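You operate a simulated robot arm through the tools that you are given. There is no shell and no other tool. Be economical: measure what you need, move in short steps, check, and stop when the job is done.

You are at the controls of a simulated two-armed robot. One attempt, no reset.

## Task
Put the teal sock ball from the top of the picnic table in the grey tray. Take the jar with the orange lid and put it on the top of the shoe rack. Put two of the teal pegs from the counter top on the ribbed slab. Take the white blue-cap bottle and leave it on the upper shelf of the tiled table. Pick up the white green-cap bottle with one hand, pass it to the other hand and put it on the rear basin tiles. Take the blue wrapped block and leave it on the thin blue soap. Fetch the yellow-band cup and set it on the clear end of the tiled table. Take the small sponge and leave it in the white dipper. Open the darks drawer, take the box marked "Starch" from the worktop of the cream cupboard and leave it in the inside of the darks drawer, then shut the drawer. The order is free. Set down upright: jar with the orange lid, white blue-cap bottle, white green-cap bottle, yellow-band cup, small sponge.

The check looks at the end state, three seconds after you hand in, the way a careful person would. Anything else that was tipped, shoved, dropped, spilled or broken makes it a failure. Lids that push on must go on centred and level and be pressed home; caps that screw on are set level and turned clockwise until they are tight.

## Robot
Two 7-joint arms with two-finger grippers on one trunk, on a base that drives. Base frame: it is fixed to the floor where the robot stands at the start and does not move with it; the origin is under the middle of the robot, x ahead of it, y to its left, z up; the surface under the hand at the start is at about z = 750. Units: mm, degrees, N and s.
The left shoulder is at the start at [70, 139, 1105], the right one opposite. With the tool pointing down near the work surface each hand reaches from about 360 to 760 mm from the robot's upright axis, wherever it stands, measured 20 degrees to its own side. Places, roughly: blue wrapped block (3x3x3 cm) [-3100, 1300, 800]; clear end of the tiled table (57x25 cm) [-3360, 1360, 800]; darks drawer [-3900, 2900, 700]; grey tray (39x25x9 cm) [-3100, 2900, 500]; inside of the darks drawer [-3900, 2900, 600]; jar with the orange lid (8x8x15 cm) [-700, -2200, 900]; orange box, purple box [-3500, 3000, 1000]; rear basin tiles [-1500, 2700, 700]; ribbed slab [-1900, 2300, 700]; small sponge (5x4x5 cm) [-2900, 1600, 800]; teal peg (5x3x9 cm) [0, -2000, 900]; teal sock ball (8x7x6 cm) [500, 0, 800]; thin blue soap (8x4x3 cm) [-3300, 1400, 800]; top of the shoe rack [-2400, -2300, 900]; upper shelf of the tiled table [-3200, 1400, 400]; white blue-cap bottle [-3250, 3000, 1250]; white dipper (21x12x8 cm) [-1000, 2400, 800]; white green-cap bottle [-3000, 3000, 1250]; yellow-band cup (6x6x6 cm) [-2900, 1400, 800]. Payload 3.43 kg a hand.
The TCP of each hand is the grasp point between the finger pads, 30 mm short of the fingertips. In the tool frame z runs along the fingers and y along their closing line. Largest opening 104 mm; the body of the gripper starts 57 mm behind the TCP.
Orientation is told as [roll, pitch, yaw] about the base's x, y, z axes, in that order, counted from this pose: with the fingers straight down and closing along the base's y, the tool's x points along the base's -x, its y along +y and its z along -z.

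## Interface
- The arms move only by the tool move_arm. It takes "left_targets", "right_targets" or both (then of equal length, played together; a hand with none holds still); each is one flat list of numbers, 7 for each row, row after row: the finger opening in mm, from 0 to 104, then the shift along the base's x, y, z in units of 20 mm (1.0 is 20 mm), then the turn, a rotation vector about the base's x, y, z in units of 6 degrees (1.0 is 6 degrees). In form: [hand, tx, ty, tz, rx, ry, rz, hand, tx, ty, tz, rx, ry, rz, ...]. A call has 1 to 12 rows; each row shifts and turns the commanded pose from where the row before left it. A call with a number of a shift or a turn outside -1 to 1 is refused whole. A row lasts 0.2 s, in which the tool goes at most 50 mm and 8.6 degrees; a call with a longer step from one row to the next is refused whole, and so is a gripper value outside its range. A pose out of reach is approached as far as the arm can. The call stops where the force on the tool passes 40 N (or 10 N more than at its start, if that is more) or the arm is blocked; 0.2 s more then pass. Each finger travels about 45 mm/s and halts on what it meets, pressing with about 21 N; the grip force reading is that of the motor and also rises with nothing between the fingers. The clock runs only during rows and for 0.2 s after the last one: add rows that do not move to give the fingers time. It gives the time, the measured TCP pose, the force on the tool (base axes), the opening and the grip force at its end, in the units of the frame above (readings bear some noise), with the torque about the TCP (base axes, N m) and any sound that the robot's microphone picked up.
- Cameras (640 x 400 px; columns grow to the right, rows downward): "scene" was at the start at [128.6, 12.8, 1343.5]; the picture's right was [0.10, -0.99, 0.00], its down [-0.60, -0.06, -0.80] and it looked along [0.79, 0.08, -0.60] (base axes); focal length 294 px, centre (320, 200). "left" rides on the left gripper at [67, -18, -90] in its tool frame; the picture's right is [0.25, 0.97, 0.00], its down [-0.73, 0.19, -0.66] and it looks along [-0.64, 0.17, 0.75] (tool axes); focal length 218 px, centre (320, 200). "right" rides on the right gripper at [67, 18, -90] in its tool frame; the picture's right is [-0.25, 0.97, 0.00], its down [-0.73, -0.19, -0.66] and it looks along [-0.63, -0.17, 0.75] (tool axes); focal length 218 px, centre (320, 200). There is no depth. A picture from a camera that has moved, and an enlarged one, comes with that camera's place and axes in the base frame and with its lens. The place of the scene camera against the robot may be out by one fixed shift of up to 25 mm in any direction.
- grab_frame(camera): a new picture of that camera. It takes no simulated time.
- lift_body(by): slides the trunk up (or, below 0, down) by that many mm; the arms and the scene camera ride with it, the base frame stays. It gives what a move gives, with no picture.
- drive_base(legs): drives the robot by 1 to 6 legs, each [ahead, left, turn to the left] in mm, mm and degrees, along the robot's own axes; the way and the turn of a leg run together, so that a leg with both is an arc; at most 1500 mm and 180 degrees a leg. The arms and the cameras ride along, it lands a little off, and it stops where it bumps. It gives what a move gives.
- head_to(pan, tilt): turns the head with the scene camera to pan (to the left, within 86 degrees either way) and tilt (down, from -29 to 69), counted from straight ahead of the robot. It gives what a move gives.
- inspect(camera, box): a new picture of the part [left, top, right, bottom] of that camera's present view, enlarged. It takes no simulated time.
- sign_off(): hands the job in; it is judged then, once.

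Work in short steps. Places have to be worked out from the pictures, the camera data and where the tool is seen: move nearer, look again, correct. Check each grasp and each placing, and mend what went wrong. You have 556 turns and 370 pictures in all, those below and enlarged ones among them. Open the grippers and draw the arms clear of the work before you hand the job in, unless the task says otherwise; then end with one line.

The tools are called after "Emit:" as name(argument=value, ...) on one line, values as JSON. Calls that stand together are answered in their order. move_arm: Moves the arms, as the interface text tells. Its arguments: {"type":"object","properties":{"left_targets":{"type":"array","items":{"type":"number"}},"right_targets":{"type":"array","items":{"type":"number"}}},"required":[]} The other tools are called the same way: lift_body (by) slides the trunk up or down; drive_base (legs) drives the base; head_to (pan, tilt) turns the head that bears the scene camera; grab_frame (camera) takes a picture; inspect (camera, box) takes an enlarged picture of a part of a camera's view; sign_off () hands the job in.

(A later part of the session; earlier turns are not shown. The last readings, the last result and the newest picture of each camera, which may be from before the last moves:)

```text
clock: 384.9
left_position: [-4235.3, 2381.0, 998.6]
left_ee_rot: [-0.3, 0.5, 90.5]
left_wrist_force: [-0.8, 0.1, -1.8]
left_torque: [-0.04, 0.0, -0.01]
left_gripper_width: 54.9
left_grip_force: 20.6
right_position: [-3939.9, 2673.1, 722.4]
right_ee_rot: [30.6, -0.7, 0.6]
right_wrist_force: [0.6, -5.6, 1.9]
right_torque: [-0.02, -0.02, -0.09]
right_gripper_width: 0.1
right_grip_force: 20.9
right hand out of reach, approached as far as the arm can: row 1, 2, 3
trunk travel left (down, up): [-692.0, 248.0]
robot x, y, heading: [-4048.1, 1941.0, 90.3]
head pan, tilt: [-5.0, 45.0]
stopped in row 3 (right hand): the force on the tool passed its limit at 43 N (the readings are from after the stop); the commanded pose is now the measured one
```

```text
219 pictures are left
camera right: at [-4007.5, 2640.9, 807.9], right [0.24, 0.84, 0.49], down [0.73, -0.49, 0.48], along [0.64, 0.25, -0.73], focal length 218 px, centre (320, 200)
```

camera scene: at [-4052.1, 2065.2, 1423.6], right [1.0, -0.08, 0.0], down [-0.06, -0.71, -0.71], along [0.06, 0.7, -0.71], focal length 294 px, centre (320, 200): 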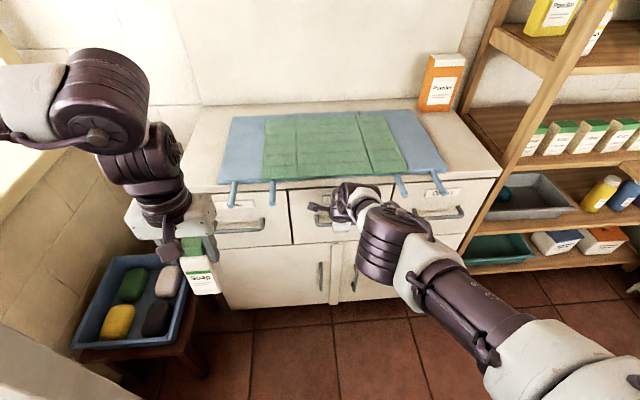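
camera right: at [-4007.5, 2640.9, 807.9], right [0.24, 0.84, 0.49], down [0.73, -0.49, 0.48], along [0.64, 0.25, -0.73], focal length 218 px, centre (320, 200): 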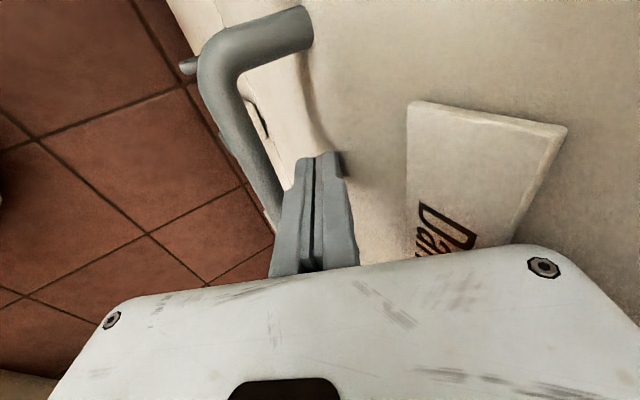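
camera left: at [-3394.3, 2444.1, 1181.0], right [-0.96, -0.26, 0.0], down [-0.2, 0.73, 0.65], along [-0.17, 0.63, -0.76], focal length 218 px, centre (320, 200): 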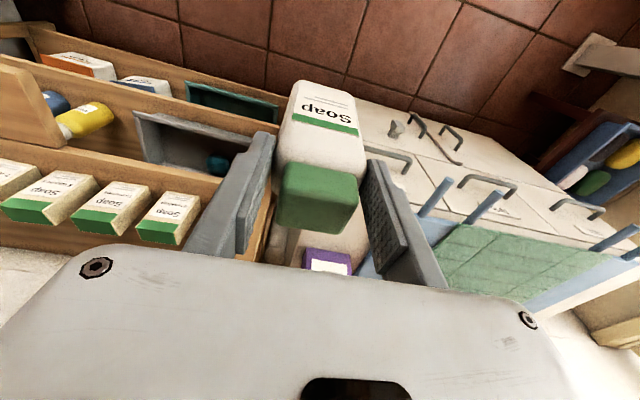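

The arm can't rise in this configuration. I'll ease the base back 10 mm (still inside the bar gap) and use the trunk to lift the fingers out.

Emit:
drive_base(legs=[[-10, 0, 0]])

Emit:
lift_body(by=32)

Emit:
grab_frame(camera="right")

```text
clock: 385.7
left_position: [-4236.1, 2373.7, 996.3]
left_ee_rot: [-0.3, 0.7, 90.6]
left_wrist_force: [-0.5, 1.2, -2.7]
left_torque: [-0.02, -0.01, 0.0]
left_gripper_width: 54.7
left_grip_force: 20.9
right_position: [-3939.8, 2666.9, 720.0]
right_ee_rot: [30.3, -0.7, 0.6]
right_wrist_force: [0.0, 0.2, 0.7]
right_torque: [-0.01, 0.0, 0.01]
right_gripper_width: 0.0
right_grip_force: 20.7
trunk travel left (down, up): [-692.0, 248.0]
robot x, y, heading: [-4053.5, 1930.3, 90.4]
head pan, tilt: [-5.0, 45.0]
```

```text
clock: 386.4
left_position: [-4235.8, 2371.5, 1029.9]
left_ee_rot: [-0.3, 0.6, 90.5]
left_wrist_force: [0.1, 0.5, -2.7]
left_torque: [-0.01, 0.0, -0.03]
left_gripper_width: 54.6
left_grip_force: 20.9
right_position: [-3941.0, 2663.8, 753.4]
right_ee_rot: [30.5, -0.7, 0.6]
right_wrist_force: [-0.8, 0.3, 0.5]
right_torque: [0.02, 0.01, -0.02]
right_gripper_width: 0.2
right_grip_force: 20.7
trunk travel left (down, up): [-724.0, 216.0]
robot x, y, heading: [-4049.2, 1931.9, 90.4]
head pan, tilt: [-5.0, 45.0]
```

```text
218 pictures are left
camera right: at [-4007.6, 2631.5, 839.2], right [0.24, 0.84, 0.49], down [0.73, -0.49, 0.48], along [0.64, 0.25, -0.73], focal length 218 px, centre (320, 200)
```

right: 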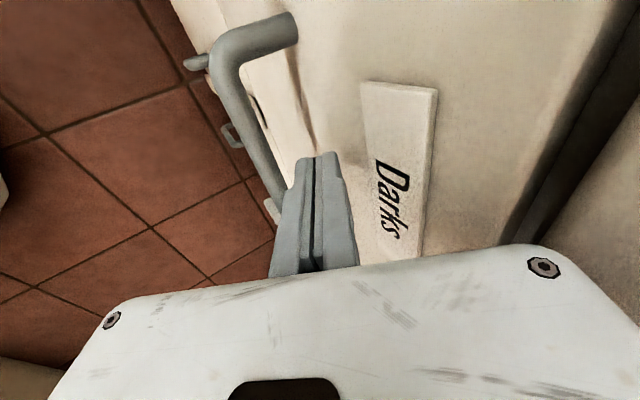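

Fingertips are now above the bar, so I'll drive back and verify the drawer stays shut.

Emit:
drive_base(legs=[[-150, 0, 0]])

Emit:
inspect(camera="scene", box=[180, 140, 500, 320])

```text
clock: 387.8
left_position: [-4235.6, 2221.6, 1029.0]
left_ee_rot: [-0.3, 0.6, 90.7]
left_wrist_force: [0.0, 0.2, -2.1]
left_torque: [-0.02, 0.0, 0.02]
left_gripper_width: 54.8
left_grip_force: 21.5
right_position: [-3941.2, 2513.9, 752.1]
right_ee_rot: [30.4, -0.7, 0.6]
right_wrist_force: [-0.5, 1.6, -0.6]
right_torque: [-0.02, 0.0, -0.01]
right_gripper_width: 0.2
right_grip_force: 20.7
trunk travel left (down, up): [-724.0, 216.0]
robot x, y, heading: [-4050.3, 1780.4, 90.6]
head pan, tilt: [-5.0, 45.0]
```

```text
2.00 times, centred on (340, 230) of scene
camera zoom: at [-4051.4, 1917.9, 1455.4], right [1.0, -0.08, 0.0], down [-0.06, -0.71, -0.71], along [0.06, 0.7, -0.71], focal length 589 px, centre (280, 140)
```

zoom: 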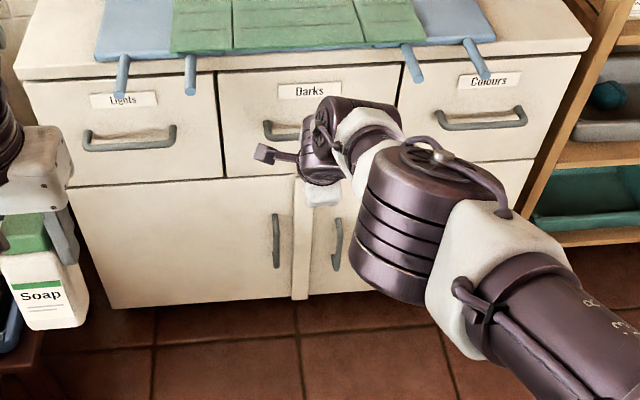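

Drawer is shut with the box inside. Next I'll unroll the right hand to its natural orientation.

Emit:
move_arm(right_targets=[30, 0, 0, 0, 0, -0.58, 0.99, 60, 0, 0, 0, 0, -0.58, 0.99, 60, 0, 0, 0, 0, -0.58, 0.99, 60, 0, 0, 0, 0, -0.58, 0.99, 60, 0, 0, 0, 0, -0.58, 0.99, 60, 0, 0, 0, 0, -0.58, 0.99, 60, 0, 0, 0, 0, -0.58, 0.99, 60, 0, 0, 0, 0, -0.58, 0.99, 60, 0, 0, 0, 0, -0.58, 0.99, 60, 0, 0, 0, 0, -0.58, 0.99, 60, 0, 0, 0, 0, -0.58, 0.99, 60, 0, 0, 0, 0, -0.58, 0.99])

```text
clock: 390.4
left_position: [-4234.6, 2220.5, 1030.1]
left_ee_rot: [-0.2, 0.6, 90.7]
left_wrist_force: [0.3, 0.8, -1.8]
left_torque: [-0.03, -0.05, -0.01]
left_gripper_width: 54.7
left_grip_force: 21.0
right_position: [-3940.6, 2512.6, 753.2]
right_ee_rot: [3.9, -30.3, 82.8]
right_wrist_force: [0.2, -0.3, -0.3]
right_torque: [-0.01, -0.03, -0.01]
right_gripper_width: 59.8
right_grip_force: 0.1
trunk travel left (down, up): [-724.0, 216.0]
robot x, y, heading: [-4049.8, 1784.0, 90.3]
head pan, tilt: [-5.0, 45.0]
```

Next: the blue block onto the soap, reached from the table's west end. I'll raise the trunk, turn to face east and position there.

Emit:
lift_body(by=200)

Emit:
drive_base(legs=[[0, 0, -90], [0, -380, 0]])

Emit:
head_to(pan=0, tilt=42)

Emit:
grab_frame(camera="scene")

```text
clock: 392.6
left_position: [-4234.6, 2221.5, 1230.2]
left_ee_rot: [-0.2, 0.6, 90.7]
left_wrist_force: [0.0, 0.0, -2.3]
left_torque: [-0.02, -0.02, 0.01]
left_gripper_width: 54.7
left_grip_force: 21.4
right_position: [-3941.2, 2513.4, 953.7]
right_ee_rot: [3.9, -30.3, 82.6]
right_wrist_force: [1.1, 0.0, 0.0]
right_torque: [0.01, 0.04, -0.03]
right_gripper_width: 60.0
right_grip_force: 0.0
trunk travel left (down, up): [-924.0, 16.0]
robot x, y, heading: [-4050.8, 1777.7, 90.4]
head pan, tilt: [-5.0, 45.0]
```

```text
clock: 398.9
left_position: [-3616.4, 1557.6, 1230.7]
left_ee_rot: [-0.3, 0.6, -2.5]
left_wrist_force: [-0.6, 0.8, -1.7]
left_torque: [-0.03, 0.0, 0.02]
left_gripper_width: 54.6
left_grip_force: 21.1
right_position: [-3340.9, 1247.0, 952.6]
right_ee_rot: [3.9, -30.4, -10.6]
right_wrist_force: [0.4, 0.4, -0.4]
right_torque: [0.0, 0.01, 0.03]
right_gripper_width: 59.8
right_grip_force: 0.0
trunk travel left (down, up): [-924.0, 16.0]
robot x, y, heading: [-4059.6, 1396.0, -2.9]
head pan, tilt: [-5.0, 45.0]
```

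```text
clock: 399.6
left_position: [-3617.6, 1556.0, 1230.0]
left_ee_rot: [-0.2, 0.6, -2.5]
left_wrist_force: [0.3, 0.6, -1.9]
left_torque: [-0.03, 0.05, 0.03]
left_gripper_width: 54.7
left_grip_force: 20.7
right_position: [-3341.2, 1246.7, 954.3]
right_ee_rot: [4.0, -30.4, -10.5]
right_wrist_force: [0.5, 0.2, -0.6]
right_torque: [-0.02, 0.03, 0.0]
right_gripper_width: 59.7
right_grip_force: 0.0
trunk travel left (down, up): [-924.0, 16.0]
robot x, y, heading: [-4064.9, 1396.8, -3.3]
head pan, tilt: [0.0, 42.0]
```

```text
216 pictures are left
camera scene: at [-3940.9, 1392.6, 1660.0], right [-0.05, -1.0, 0.0], down [-0.67, 0.03, -0.74], along [0.74, -0.04, -0.67], focal length 294 px, centre (320, 200)
```

scene: 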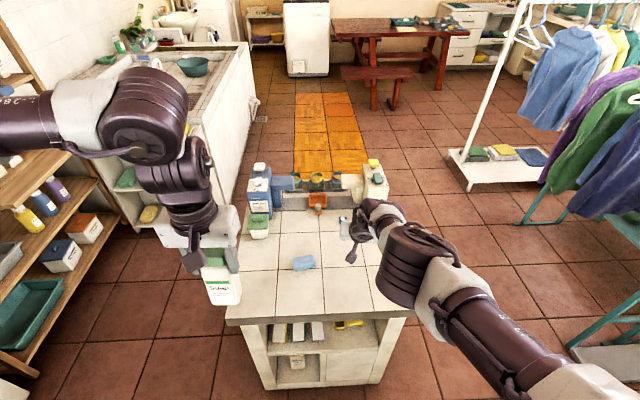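

I can see the soap and the block area. I'll level the yaw, drive ahead 190, raise the right hand and lower the trunk for table work.

Emit:
move_arm(right_targets=[60, 0, 0, 0.9, 0, 0, 0.3, 60, 0, 0, 0.9, 0, 0, 0.3, 60, 0, 0, 0.9, 0, 0, 0.3, 60, 0, 0, 0.9, 0, -0.5, 0.3, 60, 0, 0, 0.9, 0, -0.5, 0, 60, 0, 0, 0.9, 0, -0.5, 0, 60, 0, 0, 0.9, 0, -0.5, 0], left_targets=[30, 0, 0, 0.5, 0, 0, 0, 30, 0, 0, 0.5, 0, 0, 0, 30, 0, 0, 0.5, 0, 0, 0, 30, 0, 0, 0.5, 0, 0, 0, 30, 0, 0, 0, 0, 0, 0, 30, 0, 0, 0, 0, 0, 0, 30, 0, 0, 0, 0, 0, 0])

Emit:
drive_base(legs=[[190, 0, 3]])

Emit:
lift_body(by=-200)

Emit:
grab_frame(camera="scene")

Emit:
grab_frame(camera="right")

```text
clock: 401.2
left_position: [-3617.5, 1555.3, 1269.5]
left_ee_rot: [-0.3, 0.5, -2.5]
left_wrist_force: [-0.7, 0.5, -1.5]
left_torque: [0.02, 0.0, -0.02]
left_gripper_width: 54.4
left_grip_force: 21.4
right_position: [-3340.6, 1247.7, 1079.8]
right_ee_rot: [4.9, -42.4, -4.1]
right_wrist_force: [-0.2, 0.8, -0.9]
right_torque: [-0.02, 0.01, 0.01]
right_gripper_width: 60.1
right_grip_force: 0.2
right hand out of reach, approached as far as the arm can: row 1
trunk travel left (down, up): [-924.0, 16.0]
robot x, y, heading: [-4067.4, 1394.3, -2.6]
head pan, tilt: [0.0, 42.0]
```

```text
clock: 402.7
left_position: [-3452.6, 1572.5, 1271.5]
left_ee_rot: [-0.2, 0.4, 0.3]
left_wrist_force: [0.6, -0.3, -1.7]
left_torque: [-0.01, -0.01, 0.01]
left_gripper_width: 54.6
left_grip_force: 21.1
right_position: [-3159.6, 1279.5, 1082.6]
right_ee_rot: [5.0, -42.6, -1.2]
right_wrist_force: [-1.2, 0.4, 0.1]
right_torque: [0.02, -0.01, 0.01]
right_gripper_width: 59.8
right_grip_force: 0.0
trunk travel left (down, up): [-924.0, 16.0]
robot x, y, heading: [-3886.8, 1389.1, 0.0]
head pan, tilt: [0.0, 42.0]
```

```text
clock: 404.9
left_position: [-3448.4, 1572.0, 1070.0]
left_ee_rot: [-0.2, 0.6, 0.3]
left_wrist_force: [0.0, 0.1, -2.2]
left_torque: [-0.01, 0.04, 0.05]
left_gripper_width: 54.5
left_grip_force: 21.4
right_position: [-3157.2, 1279.7, 879.4]
right_ee_rot: [5.0, -42.2, -1.0]
right_wrist_force: [0.7, 0.1, 0.8]
right_torque: [0.02, 0.03, -0.03]
right_gripper_width: 60.1
right_grip_force: 0.0
trunk travel left (down, up): [-724.0, 216.0]
robot x, y, heading: [-3892.4, 1390.9, 0.1]
head pan, tilt: [0.0, 42.0]
```

```text
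215 pictures are left
camera scene: at [-3763.2, 1394.1, 1460.1], right [0.0, -1.0, 0.0], down [-0.67, 0.0, -0.74], along [0.74, 0.0, -0.67], focal length 294 px, centre (320, 200)
```

scene: 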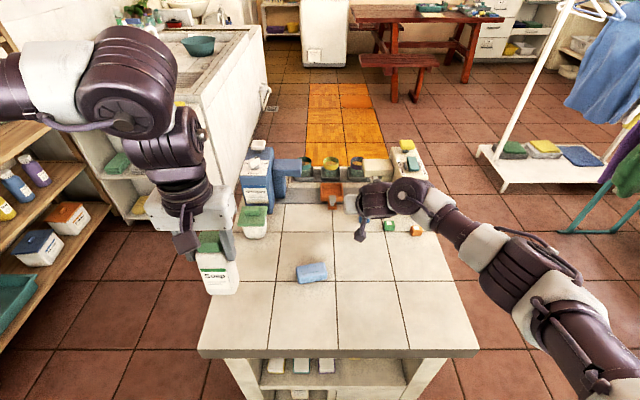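

```text
214 pictures are left
camera right: at [-3266.7, 1290.9, 902.7], right [0.15, 0.96, 0.23], down [0.1, -0.25, 0.96], along [0.98, -0.12, -0.14], focal length 218 px, centre (320, 200)
```

right: 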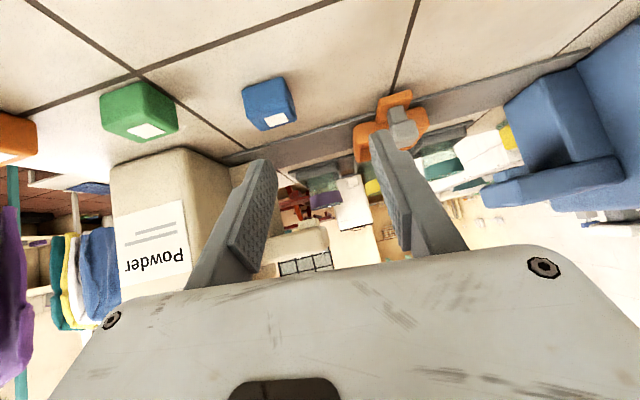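

The block is at about (-3130, 1258). I'll reduce the hand tilt to about 20° for a cleaner pick and re-measure.

Emit:
move_arm(right_targets=[60, 0, 0, 0, -0.2, 0.92, 0, 60, 0, 0, 0, -0.2, 0.92, 0, 60, 0, 0, 0, -0.2, 0.92, 0, 60, 0, 0, 0, -0.2, 0.92, 0.15])

Emit:
grab_frame(camera="right")

```text
clock: 405.9
left_position: [-3449.3, 1573.1, 1068.9]
left_ee_rot: [-0.4, 0.7, 0.4]
left_wrist_force: [-0.2, 0.5, -1.7]
left_torque: [-0.02, -0.02, -0.02]
left_gripper_width: 54.7
left_grip_force: 21.0
right_position: [-3157.0, 1282.0, 879.2]
right_ee_rot: [-0.5, -20.0, 2.7]
right_wrist_force: [-1.3, -1.1, -0.4]
right_torque: [0.01, 0.03, 0.0]
right_gripper_width: 59.7
right_grip_force: 0.0
trunk travel left (down, up): [-724.0, 216.0]
robot x, y, heading: [-3890.1, 1387.8, -0.0]
head pan, tilt: [0.0, 42.0]
```

```text
213 pictures are left
camera right: at [-3251.3, 1293.8, 940.8], right [0.19, 0.98, 0.08], down [0.47, -0.16, 0.87], along [0.86, -0.13, -0.49], focal length 218 px, centre (320, 200)
```

right: 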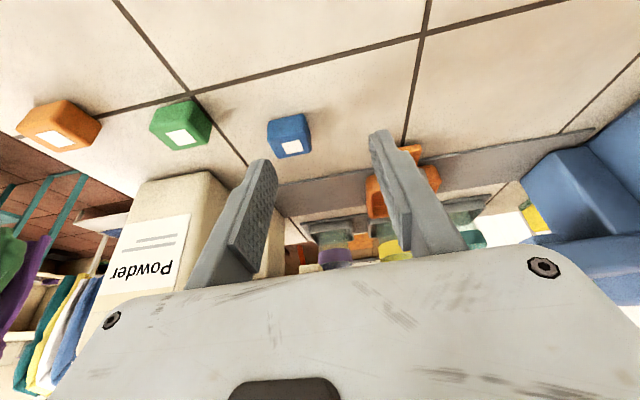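

Block centre is (-3136, 1257, 814), so the table top is z≈799. I'll line up and descend over it.

Emit:
move_arm(right_targets=[50, 0.35, -0.62, 0, 0, 0, -0.2, 50, 0.35, -0.62, 0, 0, 0, -0.2, 50, 0, 0, -0.5, 0, 0, 0, 50, 0, 0, -0.5, 0, 0, 0, 50, 0, 0, -0.5, 0, 0, 0])

Emit:
grab_frame(camera="right")

```text
clock: 407.1
left_position: [-3447.6, 1572.5, 1069.4]
left_ee_rot: [-0.3, 0.6, 0.3]
left_wrist_force: [-0.2, -0.3, -1.9]
left_torque: [0.03, 0.01, 0.01]
left_gripper_width: 54.8
left_grip_force: 21.0
right_position: [-3143.0, 1254.8, 848.2]
right_ee_rot: [-0.4, -20.1, 0.1]
right_wrist_force: [-1.1, 0.2, 0.4]
right_torque: [-0.05, -0.02, 0.0]
right_gripper_width: 50.0
right_grip_force: 0.1
trunk travel left (down, up): [-724.0, 216.0]
robot x, y, heading: [-3885.2, 1391.0, 0.2]
head pan, tilt: [0.0, 42.0]
```

```text
212 pictures are left
camera right: at [-3235.8, 1271.2, 910.1], right [0.24, 0.97, 0.08], down [0.46, -0.18, 0.87], along [0.86, -0.17, -0.49], focal length 218 px, centre (320, 200)
```

right: 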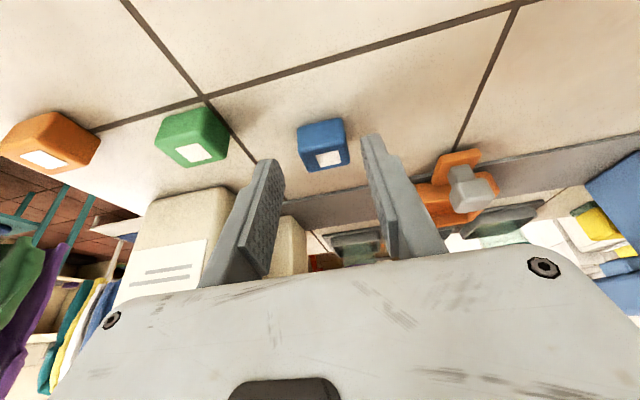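

Aligned with the block. I'll descend the last 14 mm and close.

Emit:
move_arm(right_targets=[50, 0.1, 0, -0.4, 0, 0, 0, 50, 0, 0, -0.35, 0, 0, 0, 15, 0, 0, 0, 0, 0, 0, 15, 0, 0, 0, 0, 0, 0, 15, 0, 0, 0, 0, 0, 0])

Emit:
grab_frame(camera="right")

```text
clock: 408.3
left_position: [-3449.4, 1571.5, 1069.1]
left_ee_rot: [-0.2, 0.6, 0.4]
left_wrist_force: [-0.4, 0.1, -2.2]
left_torque: [0.02, -0.01, -0.03]
left_gripper_width: 54.4
left_grip_force: 20.5
right_position: [-3140.8, 1255.0, 834.5]
right_ee_rot: [-0.4, -20.2, 0.3]
right_wrist_force: [0.6, 1.3, -0.5]
right_torque: [0.04, -0.01, 0.0]
right_gripper_width: 28.6
right_grip_force: 21.4
trunk travel left (down, up): [-724.0, 216.0]
robot x, y, heading: [-3888.3, 1388.9, 0.2]
head pan, tilt: [0.0, 42.0]
```

```text
211 pictures are left
camera right: at [-3234.6, 1271.6, 895.7], right [0.24, 0.97, 0.08], down [0.46, -0.18, 0.87], along [0.86, -0.17, -0.49], focal length 218 px, centre (320, 200)
```

right: 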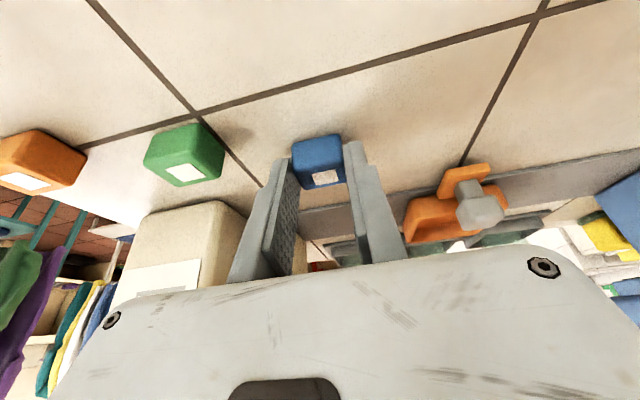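

Gripped at 28.6 mm. I'll lift it, then shift the base back and left so the soap comes into the right hand's workspace.

Emit:
move_arm(right_targets=[15, 0, 0, 0.7, 0, 0, 0, 15, 0, 0, 0.8, 0, 0, 0, 15, 0, 0, 0.8, 0, 0, 0, 15, 0, 0, 0.8, 0, 0, 0, 15, 0, 0, 0.8, 0, 0, 0])

Emit:
drive_base(legs=[[-130, 130, 0]])

Emit:
move_arm(right_targets=[15, -0.9, 0.3, 0, 0, 0, 0, 15, -0.9, 0.3, 0, 0, 0, 0, 15, -0.9, 0.3, 0, 0, 0, 0, 15, -0.9, 0.3, 0, 0, 0, 0, 15, -0.9, 0.3, 0, 0, 0, 0])

Emit:
grab_frame(camera="right")

Emit:
grab_frame(camera="scene")

```text
clock: 409.5
left_position: [-3448.0, 1572.0, 1068.7]
left_ee_rot: [-0.2, 0.6, 0.5]
left_wrist_force: [0.4, -0.4, -2.5]
left_torque: [0.01, 0.0, 0.0]
left_gripper_width: 54.6
left_grip_force: 20.9
right_position: [-3141.8, 1254.3, 912.6]
right_ee_rot: [-0.3, -20.1, 0.2]
right_wrist_force: [-0.1, -1.2, -0.4]
right_torque: [-0.01, -0.02, 0.01]
right_gripper_width: 28.9
right_grip_force: 20.8
trunk travel left (down, up): [-724.0, 216.0]
robot x, y, heading: [-3889.4, 1387.9, 0.0]
head pan, tilt: [0.0, 42.0]
```

```text
clock: 411.0
left_position: [-3580.3, 1700.0, 1069.0]
left_ee_rot: [-0.2, 0.5, 0.4]
left_wrist_force: [0.0, 0.3, -2.4]
left_torque: [0.0, 0.03, -0.01]
left_gripper_width: 54.8
left_grip_force: 20.7
right_position: [-3273.5, 1380.9, 911.5]
right_ee_rot: [-0.3, -20.1, 0.0]
right_wrist_force: [0.1, -0.6, 0.4]
right_torque: [0.04, 0.0, -0.04]
right_gripper_width: 28.5
right_grip_force: 20.9
trunk travel left (down, up): [-724.0, 216.0]
robot x, y, heading: [-4019.2, 1515.8, 0.1]
head pan, tilt: [0.0, 42.0]
```

```text
clock: 412.2
left_position: [-3581.4, 1701.6, 1069.5]
left_ee_rot: [-0.3, 0.5, 0.3]
left_wrist_force: [-0.9, 0.5, -2.1]
left_torque: [-0.04, 0.02, -0.01]
left_gripper_width: 54.4
left_grip_force: 21.0
right_position: [-3365.5, 1409.6, 913.2]
right_ee_rot: [-0.4, -20.1, 0.0]
right_wrist_force: [0.4, -0.2, -0.6]
right_torque: [0.0, 0.0, -0.01]
right_gripper_width: 28.6
right_grip_force: 20.5
trunk travel left (down, up): [-724.0, 216.0]
robot x, y, heading: [-4018.8, 1518.4, 0.2]
head pan, tilt: [0.0, 42.0]
```

```text
210 pictures are left
camera right: at [-3458.9, 1427.4, 973.9], right [0.24, 0.97, 0.08], down [0.46, -0.18, 0.87], along [0.86, -0.17, -0.49], focal length 218 px, centre (320, 200)
```

right: 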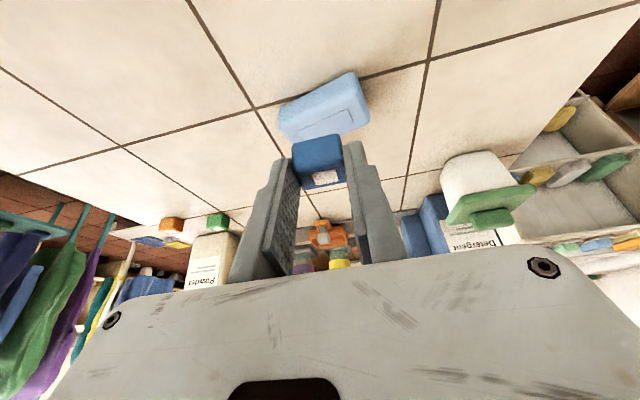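

```text
209 pictures are left
camera scene: at [-3897.0, 1524.2, 1460.1], right [0.0, -1.0, 0.0], down [-0.67, 0.0, -0.74], along [0.74, 0.0, -0.67], focal length 294 px, centre (320, 200)
```

scene: 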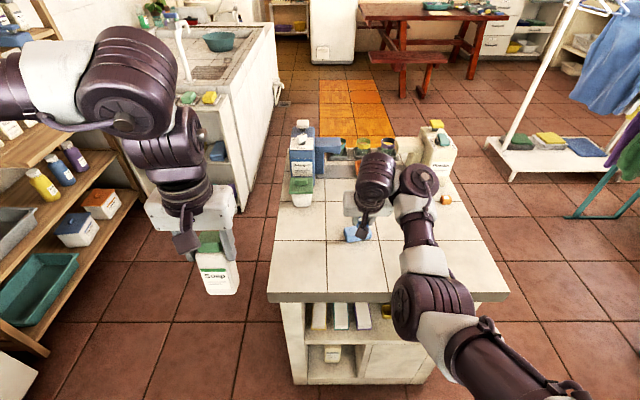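

Soap centre is about (-3343, 1412), its long axis roughly along y. I'll align the block above it, lower to just above, and check.

Emit:
move_arm(right_targets=[15, 0.4, 0.1, 0, 0, 0, 0, 15, 0.4, 0, 0, 0, 0, 0, 15, 0, 0, -0.7, 0, 0, 0, 15, 0, 0, -0.7, 0, 0, 0, 15, 0, 0, -0.5, 0, 0, 0])

Emit:
grab_frame(camera="right")

Emit:
inspect(camera="scene", box=[310, 190, 410, 260])

```text
clock: 413.4
left_position: [-3581.7, 1700.1, 1069.6]
left_ee_rot: [-0.2, 0.6, 0.3]
left_wrist_force: [-0.2, -0.2, -2.8]
left_torque: [0.02, 0.01, 0.03]
left_gripper_width: 54.5
left_grip_force: 20.9
right_position: [-3348.6, 1414.2, 875.0]
right_ee_rot: [-0.5, -20.2, 0.2]
right_wrist_force: [-0.3, 0.0, -0.2]
right_torque: [-0.01, 0.02, 0.0]
right_gripper_width: 28.5
right_grip_force: 20.9
trunk travel left (down, up): [-724.0, 216.0]
robot x, y, heading: [-4025.3, 1517.9, 0.0]
head pan, tilt: [0.0, 42.0]
```

```text
208 pictures are left
camera right: at [-3441.9, 1430.7, 936.7], right [0.24, 0.97, 0.08], down [0.46, -0.18, 0.87], along [0.86, -0.17, -0.49], focal length 218 px, centre (320, 200)
```

right: 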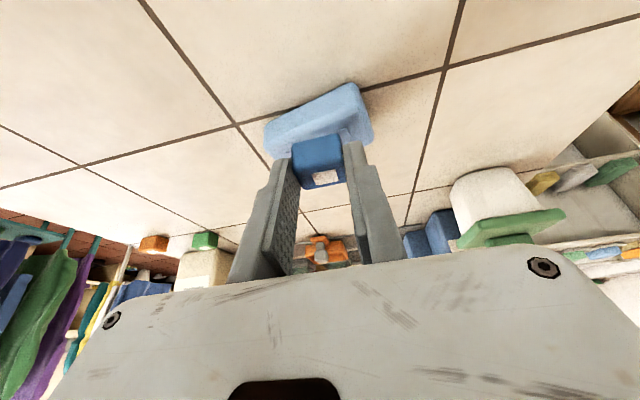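

```text
5.71 times, centred on (360, 225) of scene
camera zoom: at [-3896.1, 1522.9, 1460.0], right [0.0, -1.0, 0.0], down [-0.67, 0.0, -0.74], along [0.74, 0.0, -0.67], focal length 1683 px, centre (91, 57)
```

zoom: 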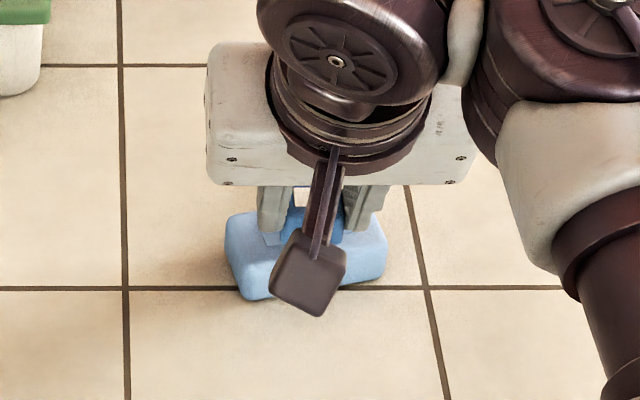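

Both views show I was seeing the soap's near side face; its true centre is about (-3323, 1411). I'll shift +20 mm in x and re-check.

Emit:
move_arm(right_targets=[15, 0.5, -0.1, 0, 0, 0, 0, 15, 0.5, -0.05, 0, 0, 0, 0, 15, 0, 0, 0, 0, 0, 0])

Emit:
grab_frame(camera="right")

Emit:
inspect(camera="scene", box=[310, 190, 410, 260])

```text
clock: 414.2
left_position: [-3581.5, 1699.7, 1069.0]
left_ee_rot: [-0.2, 0.4, 0.3]
left_wrist_force: [-0.3, 0.1, -1.9]
left_torque: [-0.01, 0.03, 0.0]
left_gripper_width: 54.5
left_grip_force: 21.4
right_position: [-3328.4, 1408.6, 875.6]
right_ee_rot: [-0.4, -20.2, 0.1]
right_wrist_force: [0.6, -0.3, -0.4]
right_torque: [-0.03, -0.02, 0.0]
right_gripper_width: 28.8
right_grip_force: 20.6
trunk travel left (down, up): [-724.0, 216.0]
robot x, y, heading: [-4019.9, 1522.3, 0.1]
head pan, tilt: [0.0, 42.0]
```

```text
206 pictures are left
camera right: at [-3421.5, 1426.5, 936.3], right [0.24, 0.97, 0.08], down [0.46, -0.18, 0.87], along [0.86, -0.17, -0.49], focal length 218 px, centre (320, 200)
```

right: 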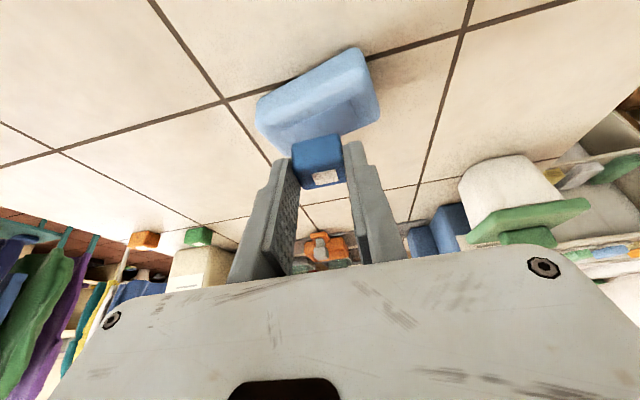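

```text
5.71 times, centred on (360, 225) of scene
camera zoom: at [-3896.3, 1522.9, 1460.0], right [0.0, -1.0, 0.0], down [-0.67, 0.0, -0.74], along [0.74, 0.0, -0.67], focal length 1683 px, centre (91, 57)
```

zoom: 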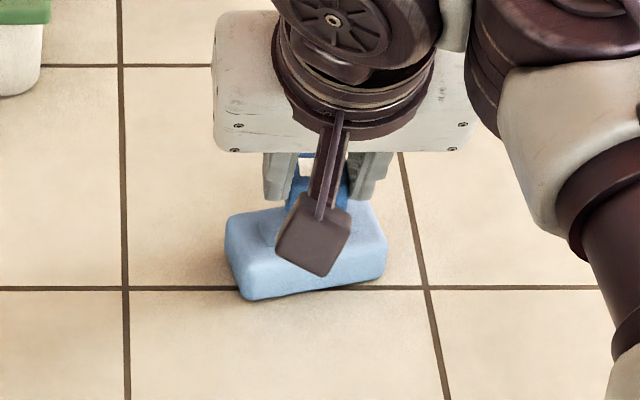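

The block footprint now projects onto the middle of the soap's top face. I'll lower gently until contact.

Emit:
move_arm(right_targets=[15, 0, 0, -0.2, 0, 0, 0, 15, 0, 0, -0.15, 0, 0, 0, 15, 0, 0, -0.1, 0, 0, 0])

```text
clock: 415.0
left_position: [-3581.9, 1700.2, 1069.2]
left_ee_rot: [-0.2, 0.6, 0.3]
left_wrist_force: [-0.2, 0.8, -2.4]
left_torque: [0.02, 0.01, -0.01]
left_gripper_width: 54.8
left_grip_force: 21.0
right_position: [-3328.4, 1410.4, 866.4]
right_ee_rot: [-0.4, -20.2, 0.2]
right_wrist_force: [0.0, 0.9, -0.9]
right_torque: [0.02, -0.01, -0.01]
right_gripper_width: 28.9
right_grip_force: 21.0
trunk travel left (down, up): [-724.0, 216.0]
robot x, y, heading: [-4023.5, 1518.2, 0.1]
head pan, tilt: [0.0, 42.0]
```

Emit:
move_arm(right_targets=[15, 0, 0, -0.1, 0, 0, 0, 15, 0, 0, -0.1, 0, 0, 0, 15, 0, 0, -0.1, 0, 0, 0])

Emit:
grab_frame(camera="right")

```text
clock: 415.8
left_position: [-3583.0, 1701.3, 1070.1]
left_ee_rot: [-0.2, 0.5, 0.3]
left_wrist_force: [-0.1, 0.0, -1.0]
left_torque: [0.01, 0.05, 0.0]
left_gripper_width: 54.8
left_grip_force: 20.6
right_position: [-3329.5, 1410.8, 861.1]
right_ee_rot: [-0.4, -20.5, 0.2]
right_wrist_force: [1.5, -0.4, 7.9]
right_torque: [-0.01, -0.21, 0.03]
right_gripper_width: 28.6
right_grip_force: 20.7
trunk travel left (down, up): [-724.0, 216.0]
robot x, y, heading: [-4020.5, 1514.9, 0.0]
head pan, tilt: [0.0, 42.0]
```

```text
204 pictures are left
camera right: at [-3422.6, 1428.0, 922.9], right [0.24, 0.97, 0.08], down [0.45, -0.19, 0.87], along [0.86, -0.17, -0.48], focal length 218 px, centre (320, 200)
```

right: 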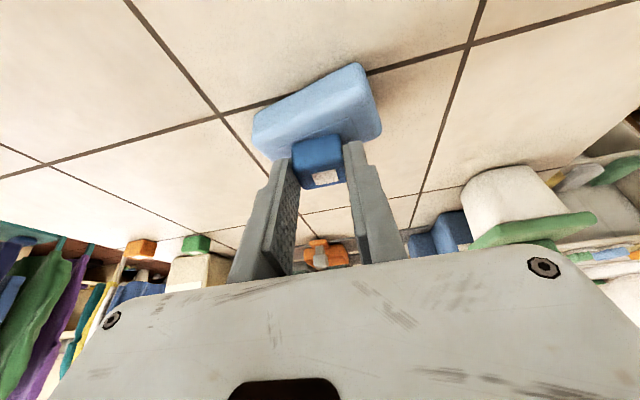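

Contact at about 10 N. I'll open slowly and rise straight up.

Emit:
move_arm(right_targets=[20, 0, 0, 0.05, 0, 0, 0, 32, 0, 0, 0, 0, 0, 0, 46, 0, 0, 0, 0, 0, 0, 50, 0, 0, 0, 0, 0, 0, 50, 0, 0, 0.6, 0, 0, 0, 50, 0, 0, 0.8, 0, 0, 0, 50, 0, 0, 0.8, 0, 0, 0, 50, 0, 0, 0.8, 0, 0, 0])

Emit:
grab_frame(camera="right")

Emit:
inspect(camera="scene", box=[310, 190, 410, 260])

```text
clock: 417.6
left_position: [-3580.7, 1700.9, 1067.8]
left_ee_rot: [-0.3, 0.6, 0.3]
left_wrist_force: [0.9, -0.9, -2.7]
left_torque: [0.02, 0.02, -0.03]
left_gripper_width: 54.6
left_grip_force: 21.4
right_position: [-3328.7, 1410.9, 919.6]
right_ee_rot: [-0.4, -20.2, 0.0]
right_wrist_force: [0.1, 0.3, -0.4]
right_torque: [-0.01, 0.02, -0.02]
right_gripper_width: 49.9
right_grip_force: 0.1
trunk travel left (down, up): [-724.0, 216.0]
robot x, y, heading: [-4021.6, 1520.3, 0.1]
head pan, tilt: [0.0, 42.0]
```

```text
203 pictures are left
camera right: at [-3422.0, 1428.2, 981.3], right [0.24, 0.97, 0.08], down [0.46, -0.18, 0.87], along [0.86, -0.17, -0.49], focal length 218 px, centre (320, 200)
```

right: 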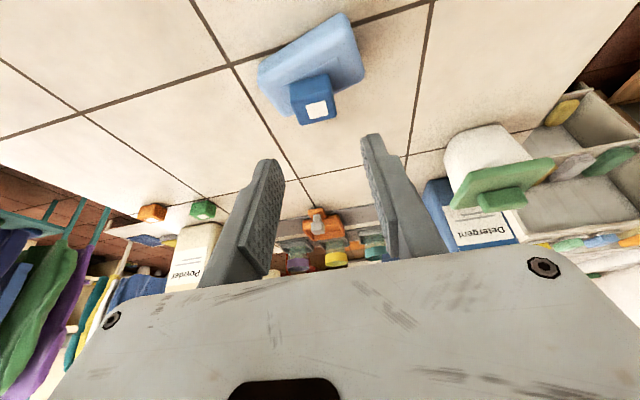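

```text
5.71 times, centred on (360, 225) of scene
camera zoom: at [-3896.5, 1523.2, 1460.1], right [0.0, -1.0, 0.0], down [-0.67, 0.0, -0.74], along [0.74, 0.0, -0.67], focal length 1683 px, centre (91, 57)
```

zoom: 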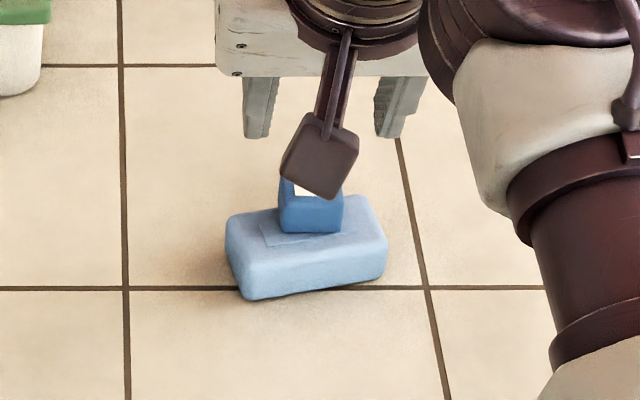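

The block sits centred on the soap. Next I'll take the south corridor to the table's east side, facing east all the way.

Emit:
lift_body(by=200)

Emit:
drive_base(legs=[[-60, 0, 0], [0, -940, 0], [1000, 0, 0]])

Emit:
drive_base(legs=[[1050, 0, 0]])

```text
clock: 419.8
left_position: [-3581.9, 1699.5, 1269.4]
left_ee_rot: [-0.3, 0.6, 0.3]
left_wrist_force: [1.1, -0.6, -2.8]
left_torque: [0.01, 0.02, 0.01]
left_gripper_width: 54.6
left_grip_force: 20.9
right_position: [-3327.4, 1410.8, 1118.8]
right_ee_rot: [-0.4, -20.2, 0.1]
right_wrist_force: [0.6, -0.7, 0.3]
right_torque: [-0.01, 0.01, -0.01]
right_gripper_width: 49.9
right_grip_force: 0.0
trunk travel left (down, up): [-924.0, 16.0]
robot x, y, heading: [-4022.0, 1516.7, 0.1]
head pan, tilt: [0.0, 42.0]
```

```text
clock: 430.0
left_position: [-2654.5, 770.0, 1269.0]
left_ee_rot: [-0.2, 0.5, 0.6]
left_wrist_force: [-0.2, -0.9, -1.8]
left_torque: [-0.01, -0.02, -0.02]
left_gripper_width: 54.4
left_grip_force: 21.4
right_position: [-2400.8, 481.5, 1121.2]
right_ee_rot: [-0.4, -20.2, 0.4]
right_wrist_force: [-0.4, 0.4, 0.2]
right_torque: [-0.03, 0.01, 0.03]
right_gripper_width: 50.1
right_grip_force: 0.0
trunk travel left (down, up): [-924.0, 16.0]
robot x, y, heading: [-3097.0, 584.6, 0.4]
head pan, tilt: [0.0, 42.0]
```

```text
clock: 435.4
left_position: [-1597.8, 760.7, 1269.8]
left_ee_rot: [-0.3, 0.4, -0.2]
left_wrist_force: [0.1, 0.4, -2.4]
left_torque: [0.01, 0.0, -0.02]
left_gripper_width: 54.6
left_grip_force: 21.3
right_position: [-1347.1, 470.4, 1118.9]
right_ee_rot: [-0.4, -20.1, -0.3]
right_wrist_force: [-0.5, -0.2, -0.3]
right_torque: [0.04, -0.03, 0.02]
right_gripper_width: 50.2
right_grip_force: 0.2
trunk travel left (down, up): [-924.0, 16.0]
robot x, y, heading: [-2041.6, 579.9, -0.3]
head pan, tilt: [0.0, 42.0]
```

Clear. I'll strafe north to y≈1440, turn via the south to face west, and look at the table's east end.

Emit:
drive_base(legs=[[0, 850, 0], [0, 0, -180]])

Emit:
head_to(pan=-5, tilt=40)

Emit:
grab_frame(camera="scene")

```text
clock: 447.1
left_position: [-2471.7, 1202.4, 1269.5]
left_ee_rot: [-0.3, 0.6, -177.1]
left_wrist_force: [0.6, 0.4, -1.1]
left_torque: [0.0, 0.03, -0.01]
left_gripper_width: 54.5
left_grip_force: 21.1
right_position: [-2737.7, 1482.0, 1119.7]
right_ee_rot: [-0.4, -20.2, -177.4]
right_wrist_force: [-0.1, 0.3, -0.2]
right_torque: [0.03, 0.0, -0.02]
right_gripper_width: 50.1
right_grip_force: 0.1
trunk travel left (down, up): [-924.0, 16.0]
robot x, y, heading: [-2039.2, 1403.0, -177.4]
head pan, tilt: [0.0, 42.0]
```

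```text
clock: 447.7
left_position: [-2470.3, 1203.1, 1269.9]
left_ee_rot: [-0.3, 0.5, -177.2]
left_wrist_force: [-0.5, -0.4, -1.9]
left_torque: [0.0, -0.02, 0.01]
left_gripper_width: 54.5
left_grip_force: 20.9
right_position: [-2737.5, 1481.4, 1118.6]
right_ee_rot: [-0.4, -20.2, -177.4]
right_wrist_force: [-0.1, -0.1, 0.1]
right_torque: [-0.01, -0.02, -0.01]
right_gripper_width: 49.8
right_grip_force: 0.0
trunk travel left (down, up): [-924.0, 16.0]
robot x, y, heading: [-2038.8, 1403.9, -177.7]
head pan, tilt: [-5.0, 40.0]
```

```text
201 pictures are left
camera scene: at [-2182.9, 1409.0, 1663.0], right [0.04, 1.0, 0.0], down [0.64, -0.03, -0.77], along [-0.76, 0.03, -0.64], focal length 294 px, centre (320, 200)
```

scene: 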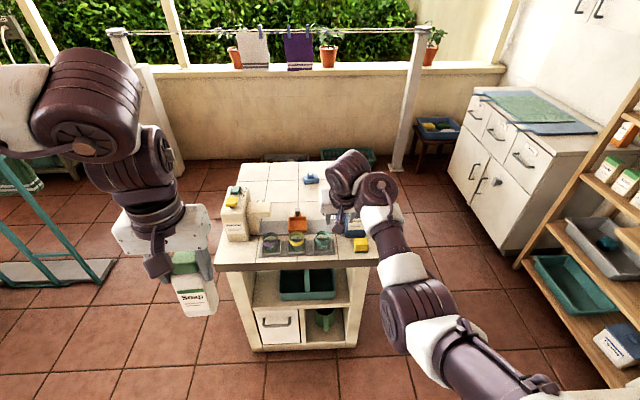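

The yellow sponge is at about (-2914, 1589), beside the blue can. I'll lower the trunk 200 and drive in 260.

Emit:
lift_body(by=-190)

Emit:
drive_base(legs=[[150, -20, -2.3]])

Emit:
grab_frame(camera="right")

Emit:
grab_frame(camera="scene")

```text
clock: 449.8
left_position: [-2470.4, 1203.8, 1079.5]
left_ee_rot: [-0.2, 0.6, -177.2]
left_wrist_force: [0.2, 0.1, -2.8]
left_torque: [0.02, 0.01, 0.01]
left_gripper_width: 54.6
left_grip_force: 21.1
right_position: [-2737.2, 1481.7, 929.2]
right_ee_rot: [-0.4, -20.3, -177.3]
right_wrist_force: [0.4, 1.4, 0.6]
right_torque: [-0.01, -0.03, -0.01]
right_gripper_width: 50.0
right_grip_force: 0.1
trunk travel left (down, up): [-734.0, 206.0]
robot x, y, heading: [-2041.4, 1406.1, -177.7]
head pan, tilt: [-5.0, 40.0]
```

```text
clock: 451.2
left_position: [-2625.5, 1238.9, 1080.7]
left_ee_rot: [-0.4, 0.5, -179.5]
left_wrist_force: [0.4, 0.1, -2.4]
left_torque: [0.0, -0.02, 0.02]
left_gripper_width: 54.7
left_grip_force: 21.0
right_position: [-2879.2, 1526.6, 929.8]
right_ee_rot: [-0.4, -20.3, -179.7]
right_wrist_force: [0.7, 0.4, 0.5]
right_torque: [-0.01, 0.02, 0.02]
right_gripper_width: 50.2
right_grip_force: 0.0
trunk travel left (down, up): [-734.0, 206.0]
robot x, y, heading: [-2190.8, 1422.7, -180.1]
head pan, tilt: [-5.0, 40.0]
```

```text
200 pictures are left
camera right: at [-2784.6, 1508.2, 992.0], right [-0.23, -0.97, 0.08], down [-0.46, 0.18, 0.87], along [-0.86, 0.17, -0.49], focal length 218 px, centre (320, 200)
```

right: 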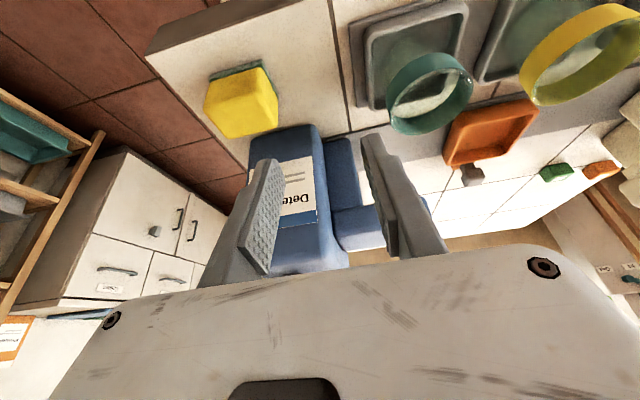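

```text
199 pictures are left
camera scene: at [-2328.1, 1431.2, 1473.3], right [0.09, 1.0, 0.0], down [0.64, -0.05, -0.77], along [-0.76, 0.07, -0.64], focal length 294 px, centre (320, 200)
```

scene: 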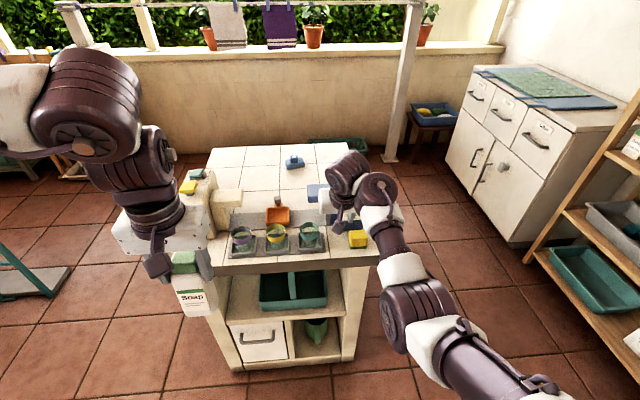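

Sponge centre is about (-2899, 1590), with the blue can's face 35 mm behind it. I'll move above the sponge with 78 mm opening.

Emit:
move_arm(right_targets=[78, 0, 0.8, 0, 0, 0, 0, 78, 0, 0.8, 0, 0, 0, 0, 78, -0.2, 0.8, 0, 0, 0, 0, 78, -0.3, 0.75, -0.5, 0, 0, 0, 78, -0.3, 0, -0.7, 0, 0, 0, 78, 0, 0, -0.7, 0, 0, 0])

Emit:
grab_frame(camera="right")

```text
clock: 452.6
left_position: [-2626.9, 1239.4, 1079.6]
left_ee_rot: [-0.2, 0.5, -179.6]
left_wrist_force: [0.5, 0.5, -1.8]
left_torque: [0.01, -0.02, 0.0]
left_gripper_width: 54.8
left_grip_force: 21.4
right_position: [-2895.8, 1591.3, 890.3]
right_ee_rot: [-0.4, -20.2, -179.8]
right_wrist_force: [-0.4, -0.1, -0.2]
right_torque: [0.01, 0.0, 0.0]
right_gripper_width: 78.0
right_grip_force: 0.1
trunk travel left (down, up): [-734.0, 206.0]
robot x, y, heading: [-2189.2, 1417.3, -179.9]
head pan, tilt: [-5.0, 40.0]
```

```text
198 pictures are left
camera right: at [-2801.2, 1572.5, 951.9], right [-0.23, -0.97, 0.08], down [-0.46, 0.18, 0.87], along [-0.86, 0.17, -0.49], focal length 218 px, centre (320, 200)
```

right: 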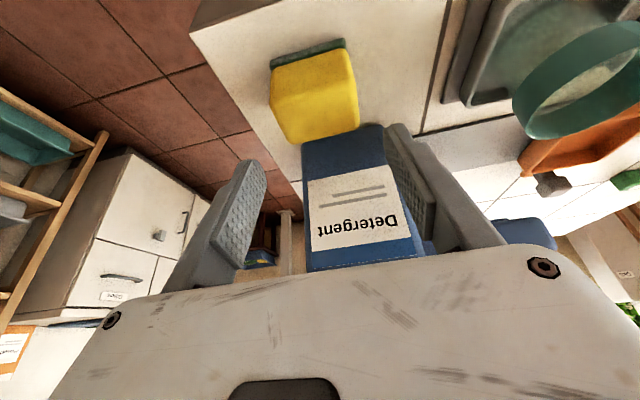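

Aligned (sponge y-centre 1587). I'll descend to 836 and close.

Emit:
move_arm(right_targets=[78, 0, -0.2, -0.6, 0, 0, 0, 78, 0, 0, -0.7, 0, 0, 0, 78, 0, 0, -0.7, 0, 0, 0, 78, 0, 0, -0.7, 0, 0, 0, 25, 0, 0, 0, 0, 0, 0, 25, 0, 0, 0, 0, 0, 0, 25, 0, 0, 0, 0, 0, 0, 25, 0, 0, 0, 0, 0, 0])

Emit:
grab_frame(camera="right")

```text
clock: 454.4
left_position: [-2627.2, 1238.9, 1079.8]
left_ee_rot: [-0.2, 0.6, -179.6]
left_wrist_force: [-0.1, 0.4, -1.9]
left_torque: [0.0, -0.05, -0.02]
left_gripper_width: 54.9
left_grip_force: 20.9
right_position: [-2896.5, 1587.8, 836.7]
right_ee_rot: [-0.4, -20.2, -179.7]
right_wrist_force: [-0.4, -0.9, 0.6]
right_torque: [0.03, -0.01, 0.0]
right_gripper_width: 49.2
right_grip_force: 20.3
trunk travel left (down, up): [-734.0, 206.0]
robot x, y, heading: [-2186.2, 1420.6, -180.2]
head pan, tilt: [-5.0, 40.0]
```

```text
197 pictures are left
camera right: at [-2800.9, 1569.9, 898.9], right [-0.23, -0.97, 0.08], down [-0.46, 0.18, 0.87], along [-0.86, 0.17, -0.49], focal length 218 px, centre (320, 200)
```

right: 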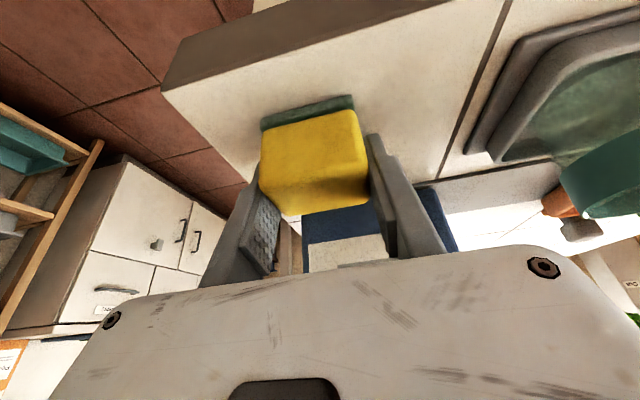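

The sponge is gripped at 49 mm. I'll lift it, raise the trunk, back away and turn to face the basin.

Emit:
move_arm(right_targets=[25, 0, 0, 0.6, 0, 0, 0, 25, 0, 0, 0.8, 0, 0, 0, 25, 0, 0, 0.8, 0, 0, 0, 25, 0, 0, 0.8, 0, 0, 0, 25, 0.3, 0, 0.8, 0, 0, 0])

Emit:
lift_body(by=150)

Emit:
drive_base(legs=[[-500, 0, 0], [0, 0, -90]])

Emit:
head_to(pan=0, tilt=32)

Emit:
grab_frame(camera="scene")

```text
clock: 455.6
left_position: [-2627.1, 1238.7, 1079.2]
left_ee_rot: [-0.2, 0.5, -179.6]
left_wrist_force: [-0.7, -0.4, -1.1]
left_torque: [-0.03, 0.01, 0.03]
left_gripper_width: 54.7
left_grip_force: 21.0
right_position: [-2889.6, 1587.1, 914.5]
right_ee_rot: [-0.4, -20.2, -179.7]
right_wrist_force: [0.5, -0.2, -0.7]
right_torque: [-0.01, -0.01, 0.03]
right_gripper_width: 49.4
right_grip_force: 20.9
trunk travel left (down, up): [-734.0, 206.0]
robot x, y, heading: [-2187.5, 1420.0, -179.9]
head pan, tilt: [-5.0, 40.0]
```

```text
clock: 457.3
left_position: [-2626.5, 1237.9, 1229.5]
left_ee_rot: [-0.2, 0.6, -179.5]
left_wrist_force: [-0.2, 0.5, -2.1]
left_torque: [-0.03, -0.01, 0.01]
left_gripper_width: 54.5
left_grip_force: 20.9
right_position: [-2889.3, 1585.9, 1063.6]
right_ee_rot: [-0.4, -20.2, -179.7]
right_wrist_force: [0.0, 0.1, -1.3]
right_torque: [-0.01, 0.02, -0.04]
right_gripper_width: 48.9
right_grip_force: 21.3
trunk travel left (down, up): [-884.0, 56.0]
robot x, y, heading: [-2187.5, 1419.0, -179.8]
head pan, tilt: [-5.0, 40.0]
```

```text
clock: 464.1
left_position: [-1862.6, 1865.2, 1228.3]
left_ee_rot: [-0.2, 0.5, 89.2]
left_wrist_force: [-0.1, -0.3, -2.0]
left_torque: [-0.02, 0.0, 0.02]
left_gripper_width: 54.5
left_grip_force: 21.1
right_position: [-1508.0, 2122.0, 1063.9]
right_ee_rot: [-0.3, -20.3, 89.2]
right_wrist_force: [-0.8, 0.3, -0.7]
right_torque: [0.0, 0.0, 0.0]
right_gripper_width: 49.2
right_grip_force: 20.7
trunk travel left (down, up): [-884.0, 56.0]
robot x, y, heading: [-1688.8, 1420.5, 89.1]
head pan, tilt: [-5.0, 40.0]
```

```text
clock: 464.8
left_position: [-1862.1, 1867.0, 1228.1]
left_ee_rot: [-0.2, 0.6, 89.4]
left_wrist_force: [-0.7, 0.2, -2.9]
left_torque: [0.01, -0.01, 0.01]
left_gripper_width: 54.6
left_grip_force: 21.2
right_position: [-1508.8, 2121.5, 1063.2]
right_ee_rot: [-0.4, -20.2, 89.2]
right_wrist_force: [0.5, -0.4, 0.1]
right_torque: [-0.02, -0.02, 0.0]
right_gripper_width: 49.0
right_grip_force: 21.7
trunk travel left (down, up): [-884.0, 56.0]
robot x, y, heading: [-1686.2, 1421.7, 89.1]
head pan, tilt: [0.0, 32.0]
```

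```text
196 pictures are left
camera scene: at [-1693.6, 1566.1, 1635.1], right [1.0, -0.02, 0.0], down [-0.01, -0.53, -0.85], along [0.02, 0.85, -0.53], focal length 294 px, centre (320, 200)
```

scene: 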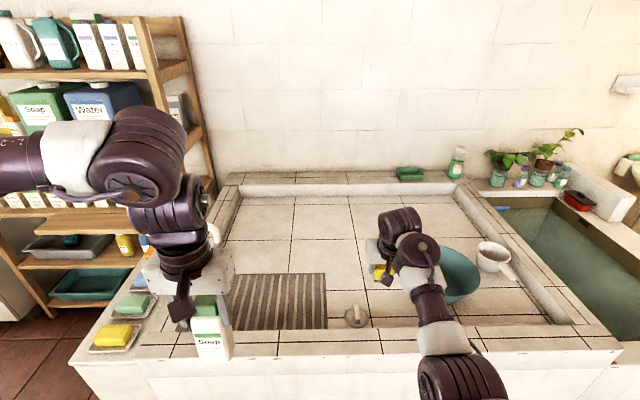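

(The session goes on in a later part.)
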